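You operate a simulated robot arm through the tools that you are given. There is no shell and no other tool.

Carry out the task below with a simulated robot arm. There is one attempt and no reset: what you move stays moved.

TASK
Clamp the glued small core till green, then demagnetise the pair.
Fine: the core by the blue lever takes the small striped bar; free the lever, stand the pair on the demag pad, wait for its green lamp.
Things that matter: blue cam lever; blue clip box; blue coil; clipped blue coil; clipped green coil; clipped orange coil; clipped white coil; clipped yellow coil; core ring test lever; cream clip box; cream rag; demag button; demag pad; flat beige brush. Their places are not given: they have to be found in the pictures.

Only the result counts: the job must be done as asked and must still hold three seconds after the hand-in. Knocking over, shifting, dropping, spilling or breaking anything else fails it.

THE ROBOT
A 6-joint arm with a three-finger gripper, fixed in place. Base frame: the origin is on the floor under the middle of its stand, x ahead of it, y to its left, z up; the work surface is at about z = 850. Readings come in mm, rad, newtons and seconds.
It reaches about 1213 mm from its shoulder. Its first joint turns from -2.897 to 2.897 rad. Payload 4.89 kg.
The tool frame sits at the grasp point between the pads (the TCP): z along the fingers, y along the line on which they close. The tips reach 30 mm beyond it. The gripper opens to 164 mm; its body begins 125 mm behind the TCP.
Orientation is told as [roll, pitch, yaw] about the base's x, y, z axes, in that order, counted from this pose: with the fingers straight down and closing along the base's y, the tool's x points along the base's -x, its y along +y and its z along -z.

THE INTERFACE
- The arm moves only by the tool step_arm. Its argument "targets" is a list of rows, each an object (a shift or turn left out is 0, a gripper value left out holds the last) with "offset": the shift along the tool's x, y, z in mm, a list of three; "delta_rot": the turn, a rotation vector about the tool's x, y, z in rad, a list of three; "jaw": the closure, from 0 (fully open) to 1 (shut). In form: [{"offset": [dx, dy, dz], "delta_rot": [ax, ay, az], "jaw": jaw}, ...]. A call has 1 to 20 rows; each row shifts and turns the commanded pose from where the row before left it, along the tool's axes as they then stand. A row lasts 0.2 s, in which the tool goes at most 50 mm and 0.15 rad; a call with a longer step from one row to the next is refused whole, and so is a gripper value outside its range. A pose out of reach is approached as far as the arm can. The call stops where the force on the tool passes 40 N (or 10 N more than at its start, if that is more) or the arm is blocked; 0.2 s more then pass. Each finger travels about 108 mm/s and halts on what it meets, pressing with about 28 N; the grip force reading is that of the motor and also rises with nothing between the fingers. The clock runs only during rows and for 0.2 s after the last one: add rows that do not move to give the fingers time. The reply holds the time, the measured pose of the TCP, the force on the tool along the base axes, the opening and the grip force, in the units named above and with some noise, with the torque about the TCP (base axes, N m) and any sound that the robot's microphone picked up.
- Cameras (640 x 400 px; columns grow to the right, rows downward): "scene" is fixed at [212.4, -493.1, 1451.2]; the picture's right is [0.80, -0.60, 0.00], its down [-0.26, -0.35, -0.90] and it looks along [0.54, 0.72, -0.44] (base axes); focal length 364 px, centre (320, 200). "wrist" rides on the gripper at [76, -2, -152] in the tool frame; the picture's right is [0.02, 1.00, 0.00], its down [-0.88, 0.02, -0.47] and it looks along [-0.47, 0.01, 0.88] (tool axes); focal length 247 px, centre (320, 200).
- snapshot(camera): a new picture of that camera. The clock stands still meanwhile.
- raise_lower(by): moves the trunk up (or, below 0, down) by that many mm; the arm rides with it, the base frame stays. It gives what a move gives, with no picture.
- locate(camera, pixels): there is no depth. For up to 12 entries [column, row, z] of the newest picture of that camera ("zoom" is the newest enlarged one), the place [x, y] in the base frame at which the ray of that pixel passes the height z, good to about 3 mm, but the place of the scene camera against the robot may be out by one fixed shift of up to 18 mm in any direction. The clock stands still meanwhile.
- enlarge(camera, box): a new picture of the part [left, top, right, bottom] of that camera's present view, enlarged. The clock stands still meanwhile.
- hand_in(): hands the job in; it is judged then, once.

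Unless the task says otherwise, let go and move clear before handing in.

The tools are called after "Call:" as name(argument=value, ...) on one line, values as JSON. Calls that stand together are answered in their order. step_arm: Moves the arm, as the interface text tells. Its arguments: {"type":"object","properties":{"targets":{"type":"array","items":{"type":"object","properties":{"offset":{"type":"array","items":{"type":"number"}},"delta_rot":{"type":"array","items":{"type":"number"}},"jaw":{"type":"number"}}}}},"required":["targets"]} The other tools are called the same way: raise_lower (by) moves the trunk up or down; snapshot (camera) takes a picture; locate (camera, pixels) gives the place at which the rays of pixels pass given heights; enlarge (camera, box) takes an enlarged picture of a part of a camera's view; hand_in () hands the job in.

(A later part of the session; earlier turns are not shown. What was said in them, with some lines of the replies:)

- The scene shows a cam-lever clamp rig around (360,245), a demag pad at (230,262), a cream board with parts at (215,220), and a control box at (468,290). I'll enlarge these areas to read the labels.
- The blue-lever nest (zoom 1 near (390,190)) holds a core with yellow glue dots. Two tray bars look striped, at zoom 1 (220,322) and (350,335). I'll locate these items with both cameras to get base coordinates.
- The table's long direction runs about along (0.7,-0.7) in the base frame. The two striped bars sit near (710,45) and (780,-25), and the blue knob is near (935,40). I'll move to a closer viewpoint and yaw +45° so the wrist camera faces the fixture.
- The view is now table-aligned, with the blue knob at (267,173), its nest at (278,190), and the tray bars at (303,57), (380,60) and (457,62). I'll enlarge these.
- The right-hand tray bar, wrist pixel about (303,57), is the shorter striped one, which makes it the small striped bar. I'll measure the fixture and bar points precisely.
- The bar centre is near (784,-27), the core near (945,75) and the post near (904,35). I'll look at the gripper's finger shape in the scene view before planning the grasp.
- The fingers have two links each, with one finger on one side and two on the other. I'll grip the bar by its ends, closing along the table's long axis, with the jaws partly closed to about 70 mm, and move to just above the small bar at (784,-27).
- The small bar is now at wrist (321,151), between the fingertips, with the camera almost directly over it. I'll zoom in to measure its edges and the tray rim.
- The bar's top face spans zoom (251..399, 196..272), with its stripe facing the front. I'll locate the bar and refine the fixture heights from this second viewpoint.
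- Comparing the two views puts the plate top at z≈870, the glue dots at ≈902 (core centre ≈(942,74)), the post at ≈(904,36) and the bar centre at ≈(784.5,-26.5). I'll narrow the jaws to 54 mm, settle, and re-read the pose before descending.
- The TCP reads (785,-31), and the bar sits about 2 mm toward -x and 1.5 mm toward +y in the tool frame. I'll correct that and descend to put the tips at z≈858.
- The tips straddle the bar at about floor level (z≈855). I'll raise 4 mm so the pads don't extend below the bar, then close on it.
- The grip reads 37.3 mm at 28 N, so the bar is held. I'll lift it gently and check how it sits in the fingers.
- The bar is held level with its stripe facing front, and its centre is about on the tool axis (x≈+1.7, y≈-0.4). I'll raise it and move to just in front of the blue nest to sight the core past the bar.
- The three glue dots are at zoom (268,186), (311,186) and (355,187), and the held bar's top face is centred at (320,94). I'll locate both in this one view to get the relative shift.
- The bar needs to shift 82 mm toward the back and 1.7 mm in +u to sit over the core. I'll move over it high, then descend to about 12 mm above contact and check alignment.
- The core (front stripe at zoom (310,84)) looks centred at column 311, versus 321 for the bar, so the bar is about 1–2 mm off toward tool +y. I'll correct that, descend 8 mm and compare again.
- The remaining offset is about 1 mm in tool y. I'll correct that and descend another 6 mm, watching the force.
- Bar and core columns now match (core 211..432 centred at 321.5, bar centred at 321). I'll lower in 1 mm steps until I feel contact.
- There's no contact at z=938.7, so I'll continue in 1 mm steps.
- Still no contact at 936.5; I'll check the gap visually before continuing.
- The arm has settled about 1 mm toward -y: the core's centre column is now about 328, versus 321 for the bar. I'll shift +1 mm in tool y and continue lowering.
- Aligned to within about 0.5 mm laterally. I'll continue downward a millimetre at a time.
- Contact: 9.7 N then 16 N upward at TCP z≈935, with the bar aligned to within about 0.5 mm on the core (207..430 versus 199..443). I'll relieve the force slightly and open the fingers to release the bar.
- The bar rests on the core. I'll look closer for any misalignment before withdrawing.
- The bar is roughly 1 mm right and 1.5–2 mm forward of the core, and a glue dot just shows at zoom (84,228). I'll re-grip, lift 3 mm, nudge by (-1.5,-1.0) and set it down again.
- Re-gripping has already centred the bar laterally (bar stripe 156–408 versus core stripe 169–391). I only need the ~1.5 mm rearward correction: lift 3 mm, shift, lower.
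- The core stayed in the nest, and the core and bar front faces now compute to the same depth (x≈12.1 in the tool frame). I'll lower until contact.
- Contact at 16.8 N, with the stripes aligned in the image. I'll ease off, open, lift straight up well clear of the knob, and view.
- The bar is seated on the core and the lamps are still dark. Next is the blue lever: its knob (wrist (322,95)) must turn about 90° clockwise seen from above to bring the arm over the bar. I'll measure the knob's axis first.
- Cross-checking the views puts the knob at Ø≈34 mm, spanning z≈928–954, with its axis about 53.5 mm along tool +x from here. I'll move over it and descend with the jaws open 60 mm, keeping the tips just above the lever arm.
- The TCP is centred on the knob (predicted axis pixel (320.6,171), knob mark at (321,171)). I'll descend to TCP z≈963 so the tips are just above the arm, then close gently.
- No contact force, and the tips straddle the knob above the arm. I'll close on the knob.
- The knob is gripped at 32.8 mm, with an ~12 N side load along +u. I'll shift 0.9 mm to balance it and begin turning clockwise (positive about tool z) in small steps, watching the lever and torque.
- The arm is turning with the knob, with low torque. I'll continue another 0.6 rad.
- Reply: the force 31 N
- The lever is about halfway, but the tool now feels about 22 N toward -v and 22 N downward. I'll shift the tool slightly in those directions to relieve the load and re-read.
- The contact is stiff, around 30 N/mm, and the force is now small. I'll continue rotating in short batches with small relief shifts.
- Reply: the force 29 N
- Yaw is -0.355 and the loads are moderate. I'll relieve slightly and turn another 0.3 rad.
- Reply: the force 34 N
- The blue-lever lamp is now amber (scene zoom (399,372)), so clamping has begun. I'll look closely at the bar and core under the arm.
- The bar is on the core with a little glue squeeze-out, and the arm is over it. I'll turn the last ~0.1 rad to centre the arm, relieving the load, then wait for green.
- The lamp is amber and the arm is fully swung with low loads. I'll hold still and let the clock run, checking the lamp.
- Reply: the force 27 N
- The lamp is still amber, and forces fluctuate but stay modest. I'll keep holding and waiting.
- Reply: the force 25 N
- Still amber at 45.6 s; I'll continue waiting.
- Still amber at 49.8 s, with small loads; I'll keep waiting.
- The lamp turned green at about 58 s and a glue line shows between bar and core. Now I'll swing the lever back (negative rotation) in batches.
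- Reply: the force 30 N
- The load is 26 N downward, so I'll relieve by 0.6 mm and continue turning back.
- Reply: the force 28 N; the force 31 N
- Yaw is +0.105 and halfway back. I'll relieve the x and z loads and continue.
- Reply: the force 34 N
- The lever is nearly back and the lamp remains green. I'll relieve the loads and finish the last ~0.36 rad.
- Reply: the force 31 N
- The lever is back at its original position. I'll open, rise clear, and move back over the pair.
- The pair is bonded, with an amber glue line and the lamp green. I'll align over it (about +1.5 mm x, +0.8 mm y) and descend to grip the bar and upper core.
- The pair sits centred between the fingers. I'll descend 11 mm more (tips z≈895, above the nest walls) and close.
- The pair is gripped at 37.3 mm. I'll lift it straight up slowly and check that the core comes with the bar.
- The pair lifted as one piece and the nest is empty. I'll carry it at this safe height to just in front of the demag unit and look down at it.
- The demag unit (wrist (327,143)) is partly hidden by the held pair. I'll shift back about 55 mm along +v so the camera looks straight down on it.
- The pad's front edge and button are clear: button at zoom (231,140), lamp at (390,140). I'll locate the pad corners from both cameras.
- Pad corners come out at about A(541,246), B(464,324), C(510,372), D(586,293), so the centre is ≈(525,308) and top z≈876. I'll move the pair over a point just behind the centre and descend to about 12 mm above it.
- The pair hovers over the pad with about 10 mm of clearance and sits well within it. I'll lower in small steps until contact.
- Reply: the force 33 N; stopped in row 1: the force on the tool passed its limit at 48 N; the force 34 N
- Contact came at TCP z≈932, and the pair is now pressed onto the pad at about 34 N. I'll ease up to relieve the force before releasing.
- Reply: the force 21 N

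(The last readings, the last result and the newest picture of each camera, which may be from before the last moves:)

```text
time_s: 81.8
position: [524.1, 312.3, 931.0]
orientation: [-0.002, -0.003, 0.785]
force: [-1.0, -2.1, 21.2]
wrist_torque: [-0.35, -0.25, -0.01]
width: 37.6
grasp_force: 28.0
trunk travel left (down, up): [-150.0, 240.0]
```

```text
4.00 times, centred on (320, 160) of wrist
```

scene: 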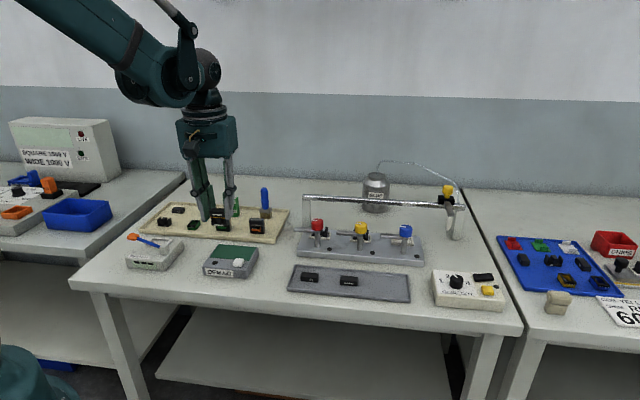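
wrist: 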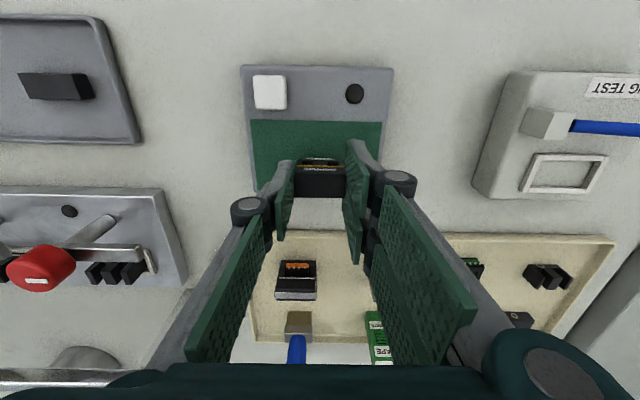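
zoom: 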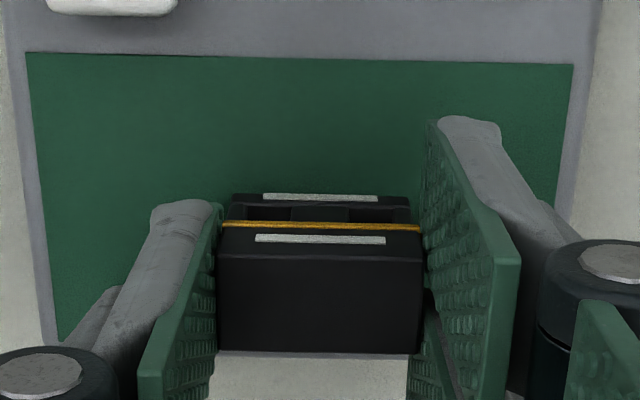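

The pair stands flat on the pad with about 20 mm margin behind it. I'll relieve the remaining force, open, and lift straight up.

Call:
step_arm(targets=[{"offset": [0, 0, -0.5]}, {}, {"jaw": 0.73}, {"jaw": 0.64}, {}, {}, {"offset": [0, 0, -15]}, {"offset": [0, 0, -30]}, {"offset": [0, 0, -35]}, {"offset": [0, 0, -30]}, {}])

Call:
snapshot(camera="wrist")

Call:
enlarge(camera="scene", box=[190, 220, 280, 290])

Call:
enlarge(camera="wrist", box=[240, 60, 400, 190])

```text
time_s: 84.2
position: [524.0, 311.9, 1043.2]
orientation: [-0.003, 0.0, 0.786]
force: [-0.7, -0.3, -0.1]
wrist_torque: [0.04, -0.1, 0.01]
width: 59.0
grasp_force: 0.1
trunk travel left (down, up): [-150.0, 240.0]
```

```text
taken
```

wrist: 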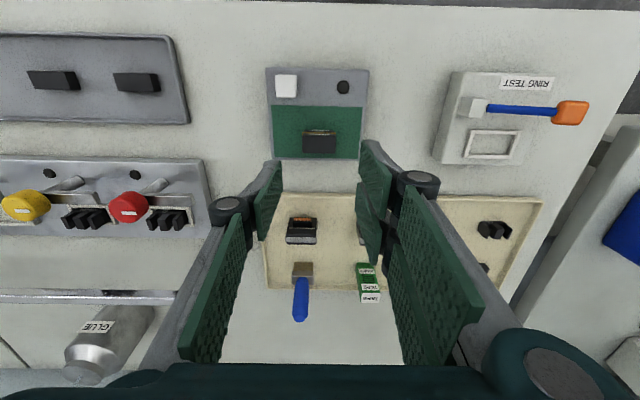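

```text
5.71 times, centred on (235, 255) of scene
```

zoom: 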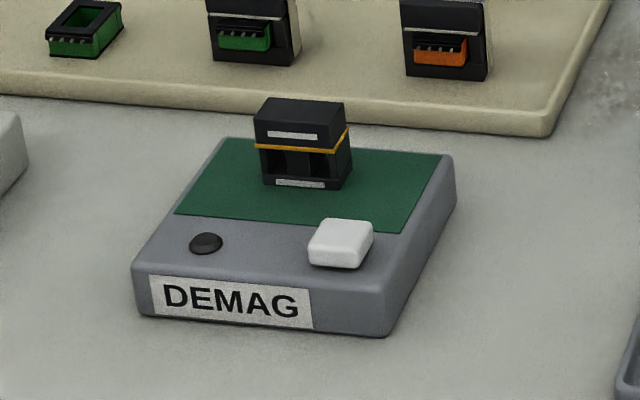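

```text
3.08 times, centred on (320, 125) of wrist
```

zoom: 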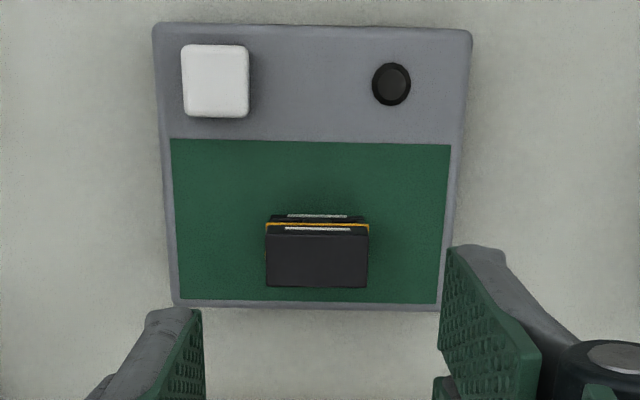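

The pair stands upright and fully on the pad, and the lamp is still dark. Next I'll press the white button at wrist zoom (215,80), ≈(511,243) base. I'll close the fingers and move above it.

Call:
step_arm(targets=[{"offset": [28.5, -20, 0], "jaw": 1.0}, {"offset": [28.5, -20.5, 0]}, {}, {}, {"offset": [0, 0, 25]}, {"offset": [0, 0, 25]}, {"offset": [0, 0, 25]}, {"offset": [0, 0, 20]}, {}, {}])

Call:
snapshot(camera="wrist")

Call:
enlarge(camera="scene", box=[190, 200, 280, 290])

```text
time_s: 86.4
position: [513.0, 241.6, 946.0]
orientation: [0.0, 0.0, 0.787]
force: [0.6, -0.2, 0.0]
wrist_torque: [-0.02, 0.07, -0.01]
width: 0.3
grasp_force: 27.4
trunk travel left (down, up): [-150.0, 240.0]
```

```text
taken
```

wrist: 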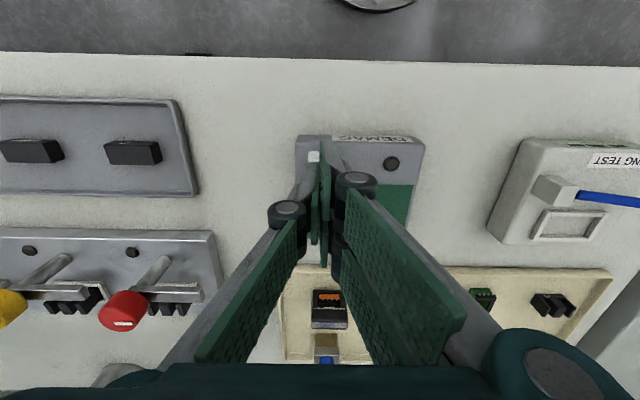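

```text
4.44 times, centred on (235, 245) of scene
```

zoom: 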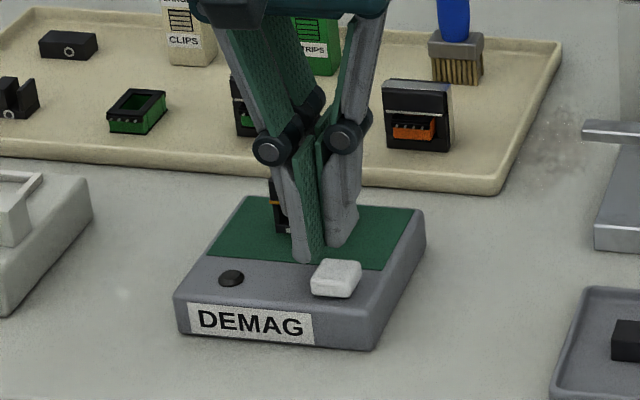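

The fingers are closed above the button. I'll verify alignment in close-up.

Call:
enlarge(camera="wrist", box=[280, 120, 440, 230])

Call:
locate(camera="wrist", pixels=[[309, 152, 888], [391.5, 163.5, 878]])

```text
3.64 times, centred on (360, 175) of wrist
```

zoom: 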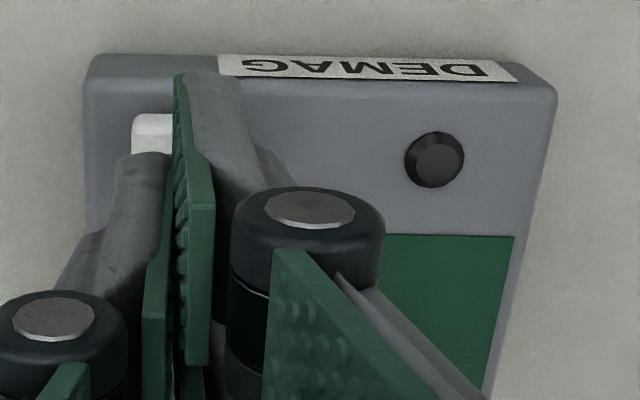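

```text
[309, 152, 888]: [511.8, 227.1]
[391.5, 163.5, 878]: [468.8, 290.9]
```

The button's front corner (zoom (133,117)) places its centre at ≈(512,243), right under the TCP. I'll descend toward it in small steps.

Call:
step_arm(targets=[{"offset": [0, 0, 12]}, {"offset": [0, 0, 6]}, {}, {}])

Call:
enlarge(camera="scene", box=[190, 220, 280, 290])

```text
time_s: 87.4
position: [512.1, 241.2, 927.7]
orientation: [-0.002, -0.002, 0.785]
force: [0.7, 1.0, -0.9]
wrist_torque: [0.01, -0.01, 0.0]
width: 0.0
grasp_force: 28.2
trunk travel left (down, up): [-150.0, 240.0]
```

```text
5.71 times, centred on (235, 255) of scene
```

zoom: 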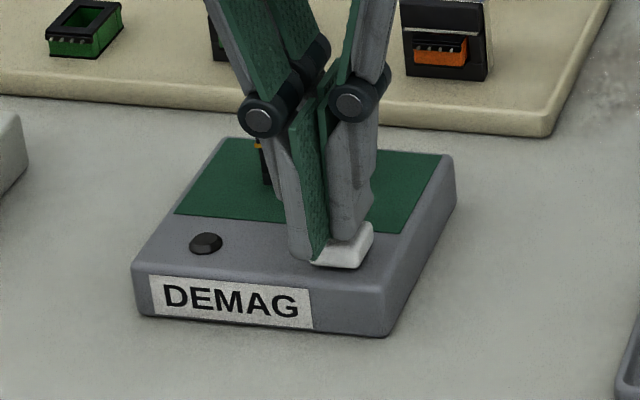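

Tips are a few mm above the button at TCP z=927.7. I'll lower in 1.5 mm steps and check for contact.

Call:
step_arm(targets=[{"offset": [0, 0, 1.5]}, {"offset": [0, 0, 1.5]}, {}])

Call:
enlarge(camera="scene", box=[190, 220, 280, 290])

```text
time_s: 88.2
position: [512.6, 241.0, 926.1]
orientation: [0.0, 0.0, 0.786]
force: [0.3, -0.1, -0.1]
wrist_torque: [-0.02, 0.03, 0.0]
width: 0.0
grasp_force: 28.2
trunk travel left (down, up): [-150.0, 240.0]
```

```text
5.71 times, centred on (235, 255) of scene
```

zoom: 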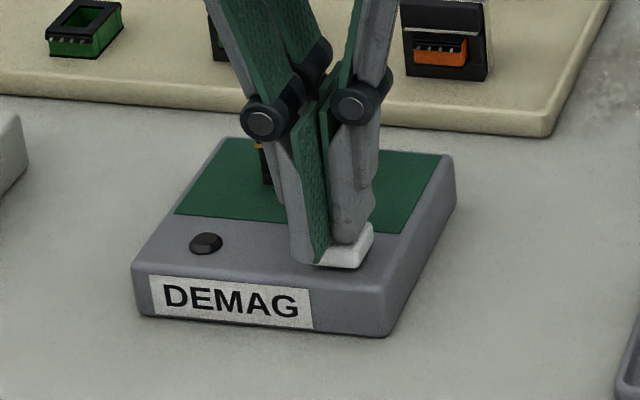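

No contact yet; I'll continue down.

Call:
step_arm(targets=[{"offset": [0, 0, 1.5]}, {"offset": [0, 0, 1.5]}, {}])

Call:
enlarge(camera="scene", box=[190, 220, 280, 290])

```text
time_s: 89.0
position: [514.3, 242.9, 921.3]
orientation: [-0.001, 0.0, 0.786]
force: [0.6, -1.3, 0.1]
wrist_torque: [0.0, -0.01, 0.02]
width: 0.0
grasp_force: 27.7
trunk travel left (down, up): [-150.0, 240.0]
```

```text
5.71 times, centred on (235, 255) of scene
```

zoom: 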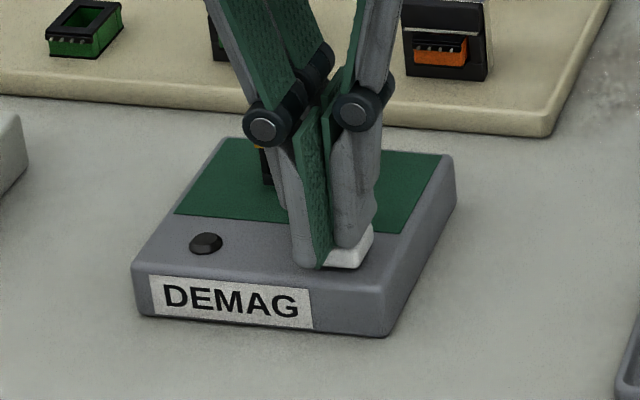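

Still free at z=921; I'll continue in 1 mm steps.

Call:
step_arm(targets=[{"offset": [0, 0, 1]}, {"offset": [0, 0, 1]}, {}])

Call:
step_arm(targets=[{"offset": [0, 0, 1]}, {}])

Call:
enlarge(camera="scene", box=[190, 220, 280, 290])

```text
time_s: 89.8
position: [512.9, 242.7, 920.0]
orientation: [0.0, -0.001, 0.785]
force: [-0.1, -0.6, 0.9]
wrist_torque: [-0.01, 0.0, 0.02]
width: 5.9
grasp_force: 45.3
trunk travel left (down, up): [-150.0, 240.0]
```

```text
time_s: 90.4
position: [513.9, 241.8, 919.6]
orientation: [0.002, 0.002, 0.786]
force: [-0.1, 0.8, 1.0]
wrist_torque: [0.03, 0.02, -0.01]
width: 6.0
grasp_force: 45.1
trunk travel left (down, up): [-150.0, 240.0]
```

```text
5.71 times, centred on (235, 255) of scene
```

zoom: 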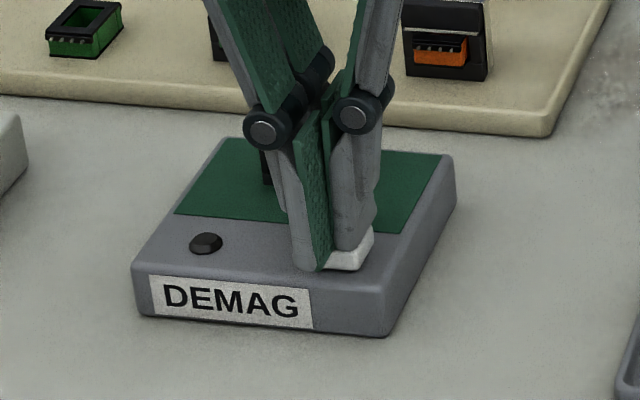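

The finger gap went from 0 to 6 mm, so the tips touched something that spread them. I'll look closely before pressing further.

Call:
enlarge(camera="wrist", box=[280, 120, 400, 220])

Call:
enlarge(camera="scene", box=[225, 235, 260, 275])

```text
4.00 times, centred on (340, 170) of wrist
```

zoom: 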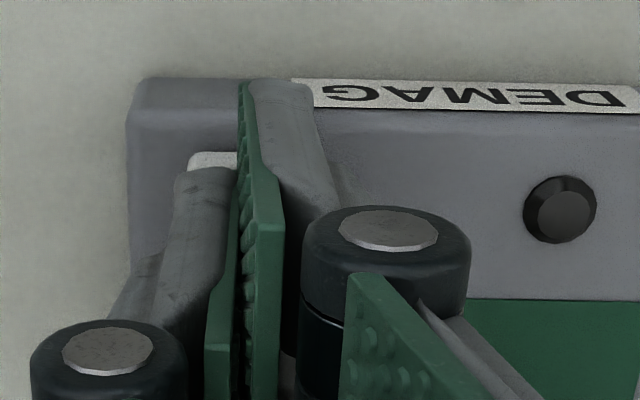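

```text
10.00 times, centred on (242, 255) of scene
```

zoom: 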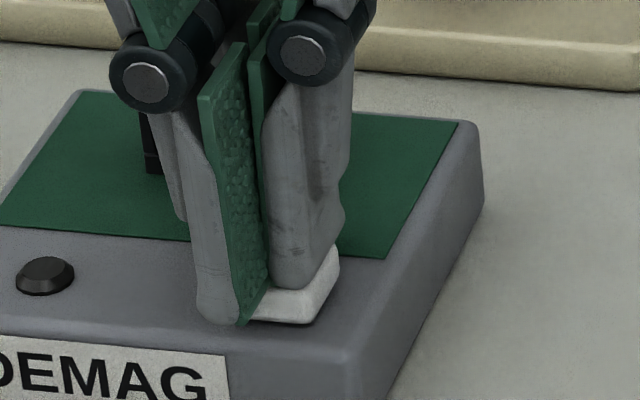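

The right finger is on the button top, and the others overlap its front and left. I'll press further in 1 mm steps while watching the force and the lamp.

Call:
step_arm(targets=[{"offset": [0, 0, 1]}, {}, {}])

Call:
enlarge(camera="scene", box=[190, 220, 280, 290])

```text
time_s: 91.2
position: [513.2, 242.5, 918.5]
orientation: [0.001, -0.001, 0.786]
force: [0.0, -0.1, 1.4]
wrist_torque: [0.0, 0.01, 0.02]
width: 5.8
grasp_force: 44.6
trunk travel left (down, up): [-150.0, 240.0]
```

```text
5.71 times, centred on (235, 255) of scene
```

zoom: 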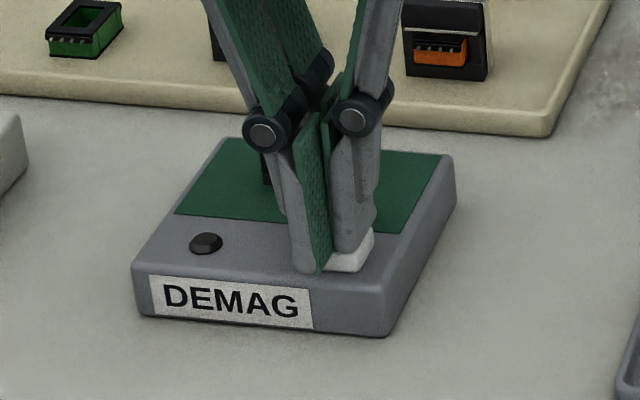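

A light spring force of about 1.4 N suggests the button is moving. I'll continue pressing.

Call:
step_arm(targets=[{"offset": [0, 0, 1]}, {}, {}])

Call:
enlarge(camera="scene", box=[190, 220, 280, 290])

```text
time_s: 92.0
position: [513.3, 242.3, 917.0]
orientation: [-0.001, 0.001, 0.785]
force: [-0.3, -0.3, 0.9]
wrist_torque: [0.01, 0.02, 0.0]
width: 6.1
grasp_force: 45.2
trunk travel left (down, up): [-150.0, 240.0]
```

```text
5.71 times, centred on (235, 255) of scene
```

zoom: 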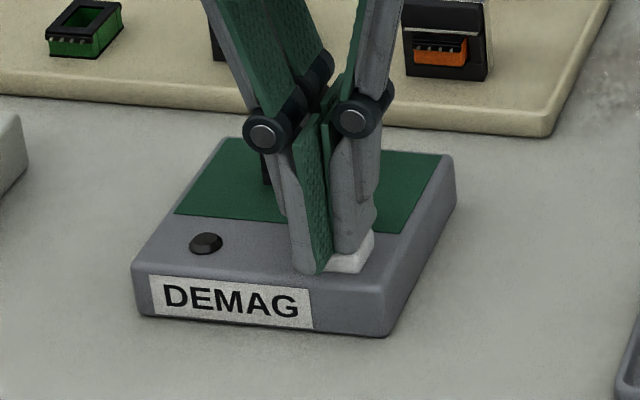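

The force remains light and the lamp is dark. I'll continue pressing 1 mm at a time.

Call:
step_arm(targets=[{"offset": [0, 0, 1]}, {}, {}])

Call:
step_arm(targets=[{"offset": [0, 0, 1]}, {}, {}])

Call:
enlarge(camera="scene", box=[190, 220, 280, 290])

Call:
enlarge(camera="wrist", box=[280, 120, 400, 220])

```text
time_s: 92.8
position: [512.1, 241.7, 917.0]
orientation: [0.0, -0.001, 0.785]
force: [0.5, 0.0, 3.0]
wrist_torque: [0.03, 0.04, 0.01]
width: 5.9
grasp_force: 45.0
trunk travel left (down, up): [-150.0, 240.0]
heard: click
```

```text
time_s: 93.6
position: [512.2, 241.1, 914.8]
orientation: [0.0, -0.001, 0.786]
force: [-0.3, 0.0, 2.0]
wrist_torque: [-0.02, 0.03, -0.01]
width: 6.0
grasp_force: 44.9
trunk travel left (down, up): [-150.0, 240.0]
```

```text
5.71 times, centred on (235, 255) of scene
```

zoom: 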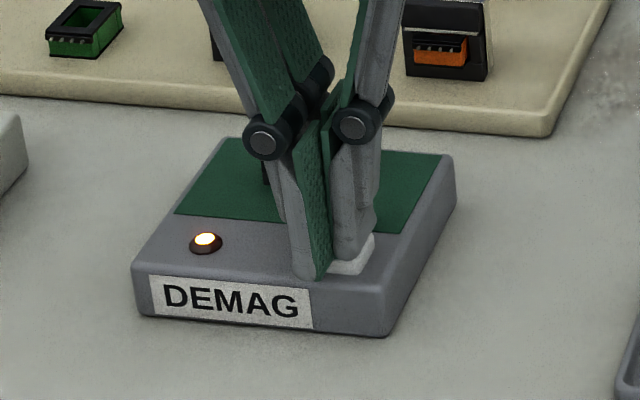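

```text
4.00 times, centred on (340, 170) of wrist
```

zoom: 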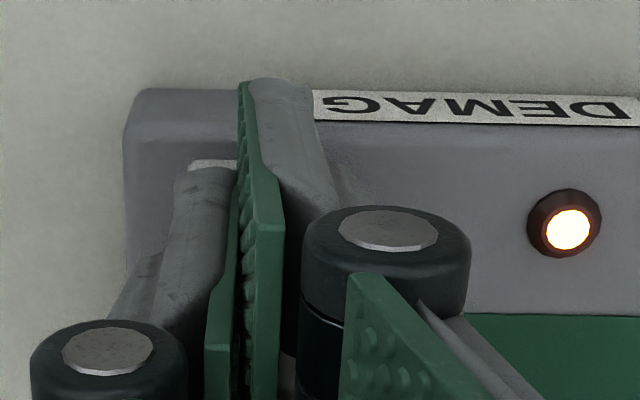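

The button clicked and the demag lamp is now amber. I'll retract slowly upward, checking that nothing is pinched.

Call:
step_arm(targets=[{"offset": [0, 0, -2]}, {"offset": [0, 0, -3]}, {}])

Call:
step_arm(targets=[{"offset": [0, 0, -5]}, {"offset": [0, 0, -5]}, {}])

Call:
enlarge(camera="scene", box=[190, 220, 280, 290])

```text
time_s: 94.4
position: [513.1, 242.1, 919.6]
orientation: [-0.001, 0.0, 0.785]
force: [-0.9, 0.0, 0.8]
wrist_torque: [0.01, -0.02, -0.01]
width: 6.3
grasp_force: 45.0
trunk travel left (down, up): [-150.0, 240.0]
```

```text
time_s: 95.2
position: [513.1, 243.9, 929.9]
orientation: [0.0, 0.0, 0.786]
force: [0.0, 0.5, -0.7]
wrist_torque: [0.0, 0.01, -0.02]
width: 0.0
grasp_force: 44.9
trunk travel left (down, up): [-150.0, 240.0]
```

```text
5.71 times, centred on (235, 255) of scene
```

zoom: 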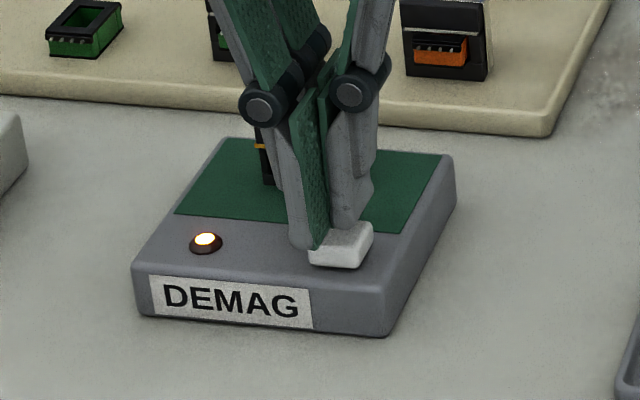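

The button popped back and the lamp stays amber. I'll rise clear and wait for green.

Call:
step_arm(targets=[{"offset": [0, 0, -15]}, {"offset": [0, 0, -30]}, {"offset": [0, 0, -35]}, {"offset": [0, 0, -35]}, {"offset": [0, 0, -30]}, {}, {}, {}, {}, {}, {}, {}, {}, {}, {}])

Call:
enlarge(camera="scene", box=[190, 220, 280, 290])

```text
time_s: 98.4
position: [511.7, 244.0, 1073.3]
orientation: [-0.001, 0.0, 0.785]
force: [-0.8, 0.0, 0.3]
wrist_torque: [-0.02, -0.02, 0.01]
width: 0.0
grasp_force: 45.5
trunk travel left (down, up): [-150.0, 240.0]
```

```text
5.71 times, centred on (235, 255) of scene
```

zoom: 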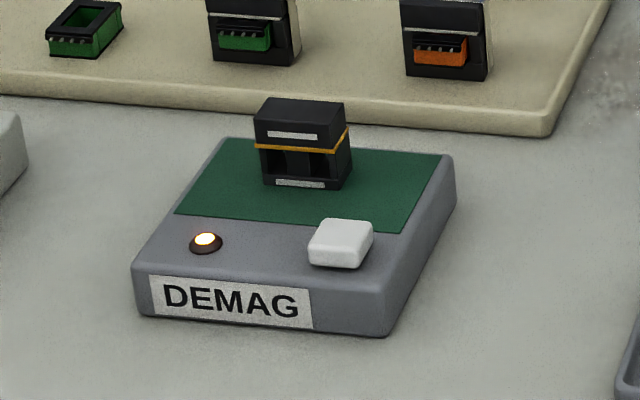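

The pair stands on the pad, the lamp is amber, and the arm is well clear. I'll wait.

Call:
step_arm(targets=[{}, {}, {}, {}, {}, {}, {}, {}, {}, {}, {}, {}, {}, {}, {}, {}, {}, {}, {}, {}])

Call:
enlarge(camera="scene", box=[190, 220, 280, 290])

```text
time_s: 102.6
position: [512.4, 243.7, 1073.7]
orientation: [0.0, 0.0, 0.785]
force: [0.2, -0.3, -0.4]
wrist_torque: [-0.02, 0.01, 0.02]
width: 0.0
grasp_force: 44.7
trunk travel left (down, up): [-150.0, 240.0]
```

```text
5.71 times, centred on (235, 255) of scene
```

zoom: 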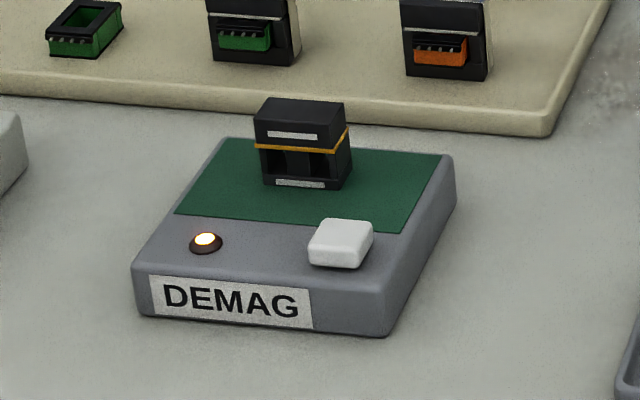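

Still amber at 102.6 s; I'll keep waiting.

Call:
step_arm(targets=[{}, {}, {}, {}, {}, {}, {}, {}, {}, {}, {}, {}, {}, {}, {}, {}, {}, {}, {}, {}])

Call:
enlarge(camera="scene", box=[190, 220, 280, 290])

```text
time_s: 106.8
position: [510.1, 242.7, 1073.5]
orientation: [0.0, 0.001, 0.784]
force: [0.1, 0.5, -0.3]
wrist_torque: [-0.04, 0.0, 0.0]
width: 0.0
grasp_force: 44.9
trunk travel left (down, up): [-150.0, 240.0]
```

```text
5.71 times, centred on (235, 255) of scene
```

zoom: 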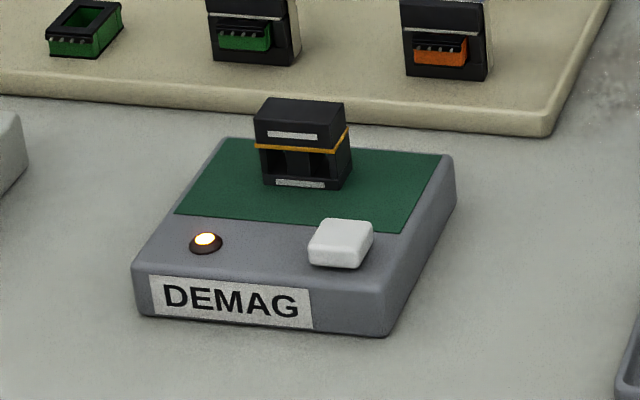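

Still amber at 106.8 s (13 s after the click); I'll keep waiting.

Call:
step_arm(targets=[{}, {}, {}, {}, {}, {}, {}, {}, {}, {}, {}, {}, {}, {}, {}, {}, {}, {}, {}, {}])

Call:
step_arm(targets=[{}, {}, {}, {}, {}, {}, {}, {}, {}, {}, {}, {}, {}, {}, {}, {}, {}, {}, {}, {}])

Call:
enlarge(camera="scene", box=[190, 220, 280, 290])

```text
time_s: 111.0
position: [510.9, 243.3, 1073.2]
orientation: [0.001, 0.0, 0.786]
force: [0.6, 0.0, -0.5]
wrist_torque: [0.0, 0.0, 0.0]
width: 0.0
grasp_force: 44.8
trunk travel left (down, up): [-150.0, 240.0]
```

```text
time_s: 115.2
position: [511.0, 243.5, 1074.0]
orientation: [0.0, 0.0, 0.786]
force: [0.1, -0.1, -0.5]
wrist_torque: [-0.02, 0.0, -0.01]
width: 0.1
grasp_force: 45.3
trunk travel left (down, up): [-150.0, 240.0]
```

```text
5.71 times, centred on (235, 255) of scene
```

zoom: 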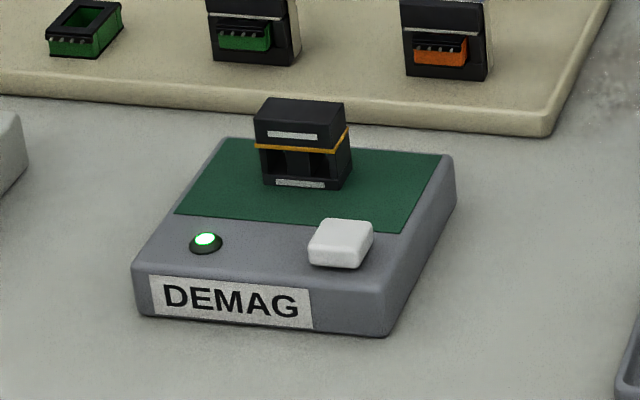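

The demag lamp is now green, with the pair standing on the pad. I'll check the whole scene once more before handing in.

Call:
snapshot(camera="scene")

Call:
enlarge(camera="scene", box=[280, 180, 480, 305])

```text
taken
```

scene: 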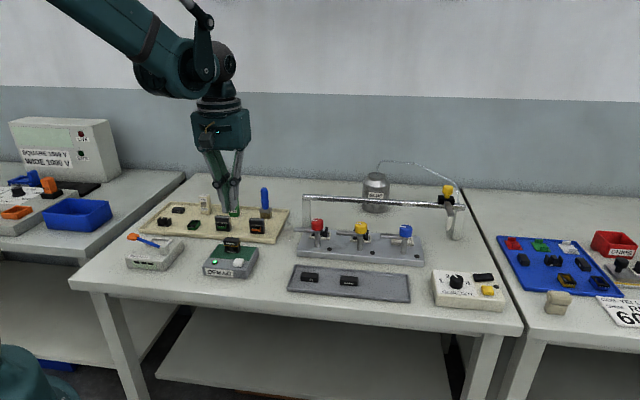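

```text
3.20 times, centred on (380, 242) of scene
```

zoom: 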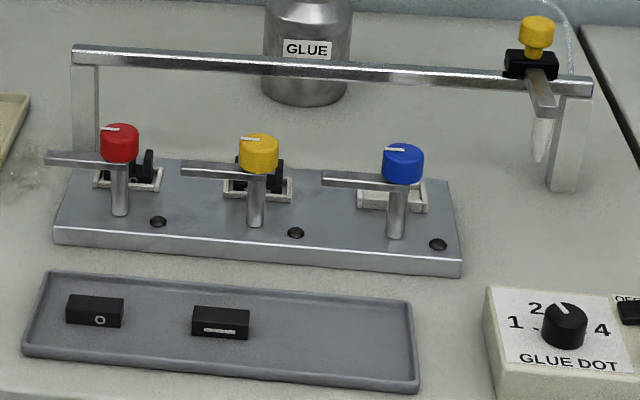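

The blue lever is free at its original position and its nest is empty. The bonded pair stands on the demag pad under a green lamp, and nothing else has been disturbed. The arm is clear, so I'm handing in.

Call:
hand_in()

```text
The job is handed in.
```

The glued small core was clamped until its lamp went green. The bonded pair now stands on the demag pad, whose lamp is also green. I've handed the job in; no verdict came back.

- **Bonding:** I set the small striped bar on the core by the blue lever and swung the lever over it. The lamp went from amber to green about 20 s later. The pair lifted out as one piece.
- **Lever:** the blue lever is back in its starting position and its nest is empty.
- **Demagnetising:** I stood the pair upright on the pad and pressed the white button. The lamp went amber on the click and was green when I checked about 22 s later.
- **Heavy contact:** the pair met the pad sooner than I expected, and the force peaked at 48 N before the move stopped. I eased off before letting go, and the pair stayed upright.

In the last pictures nothing else on the table had moved, and the arm was clear.
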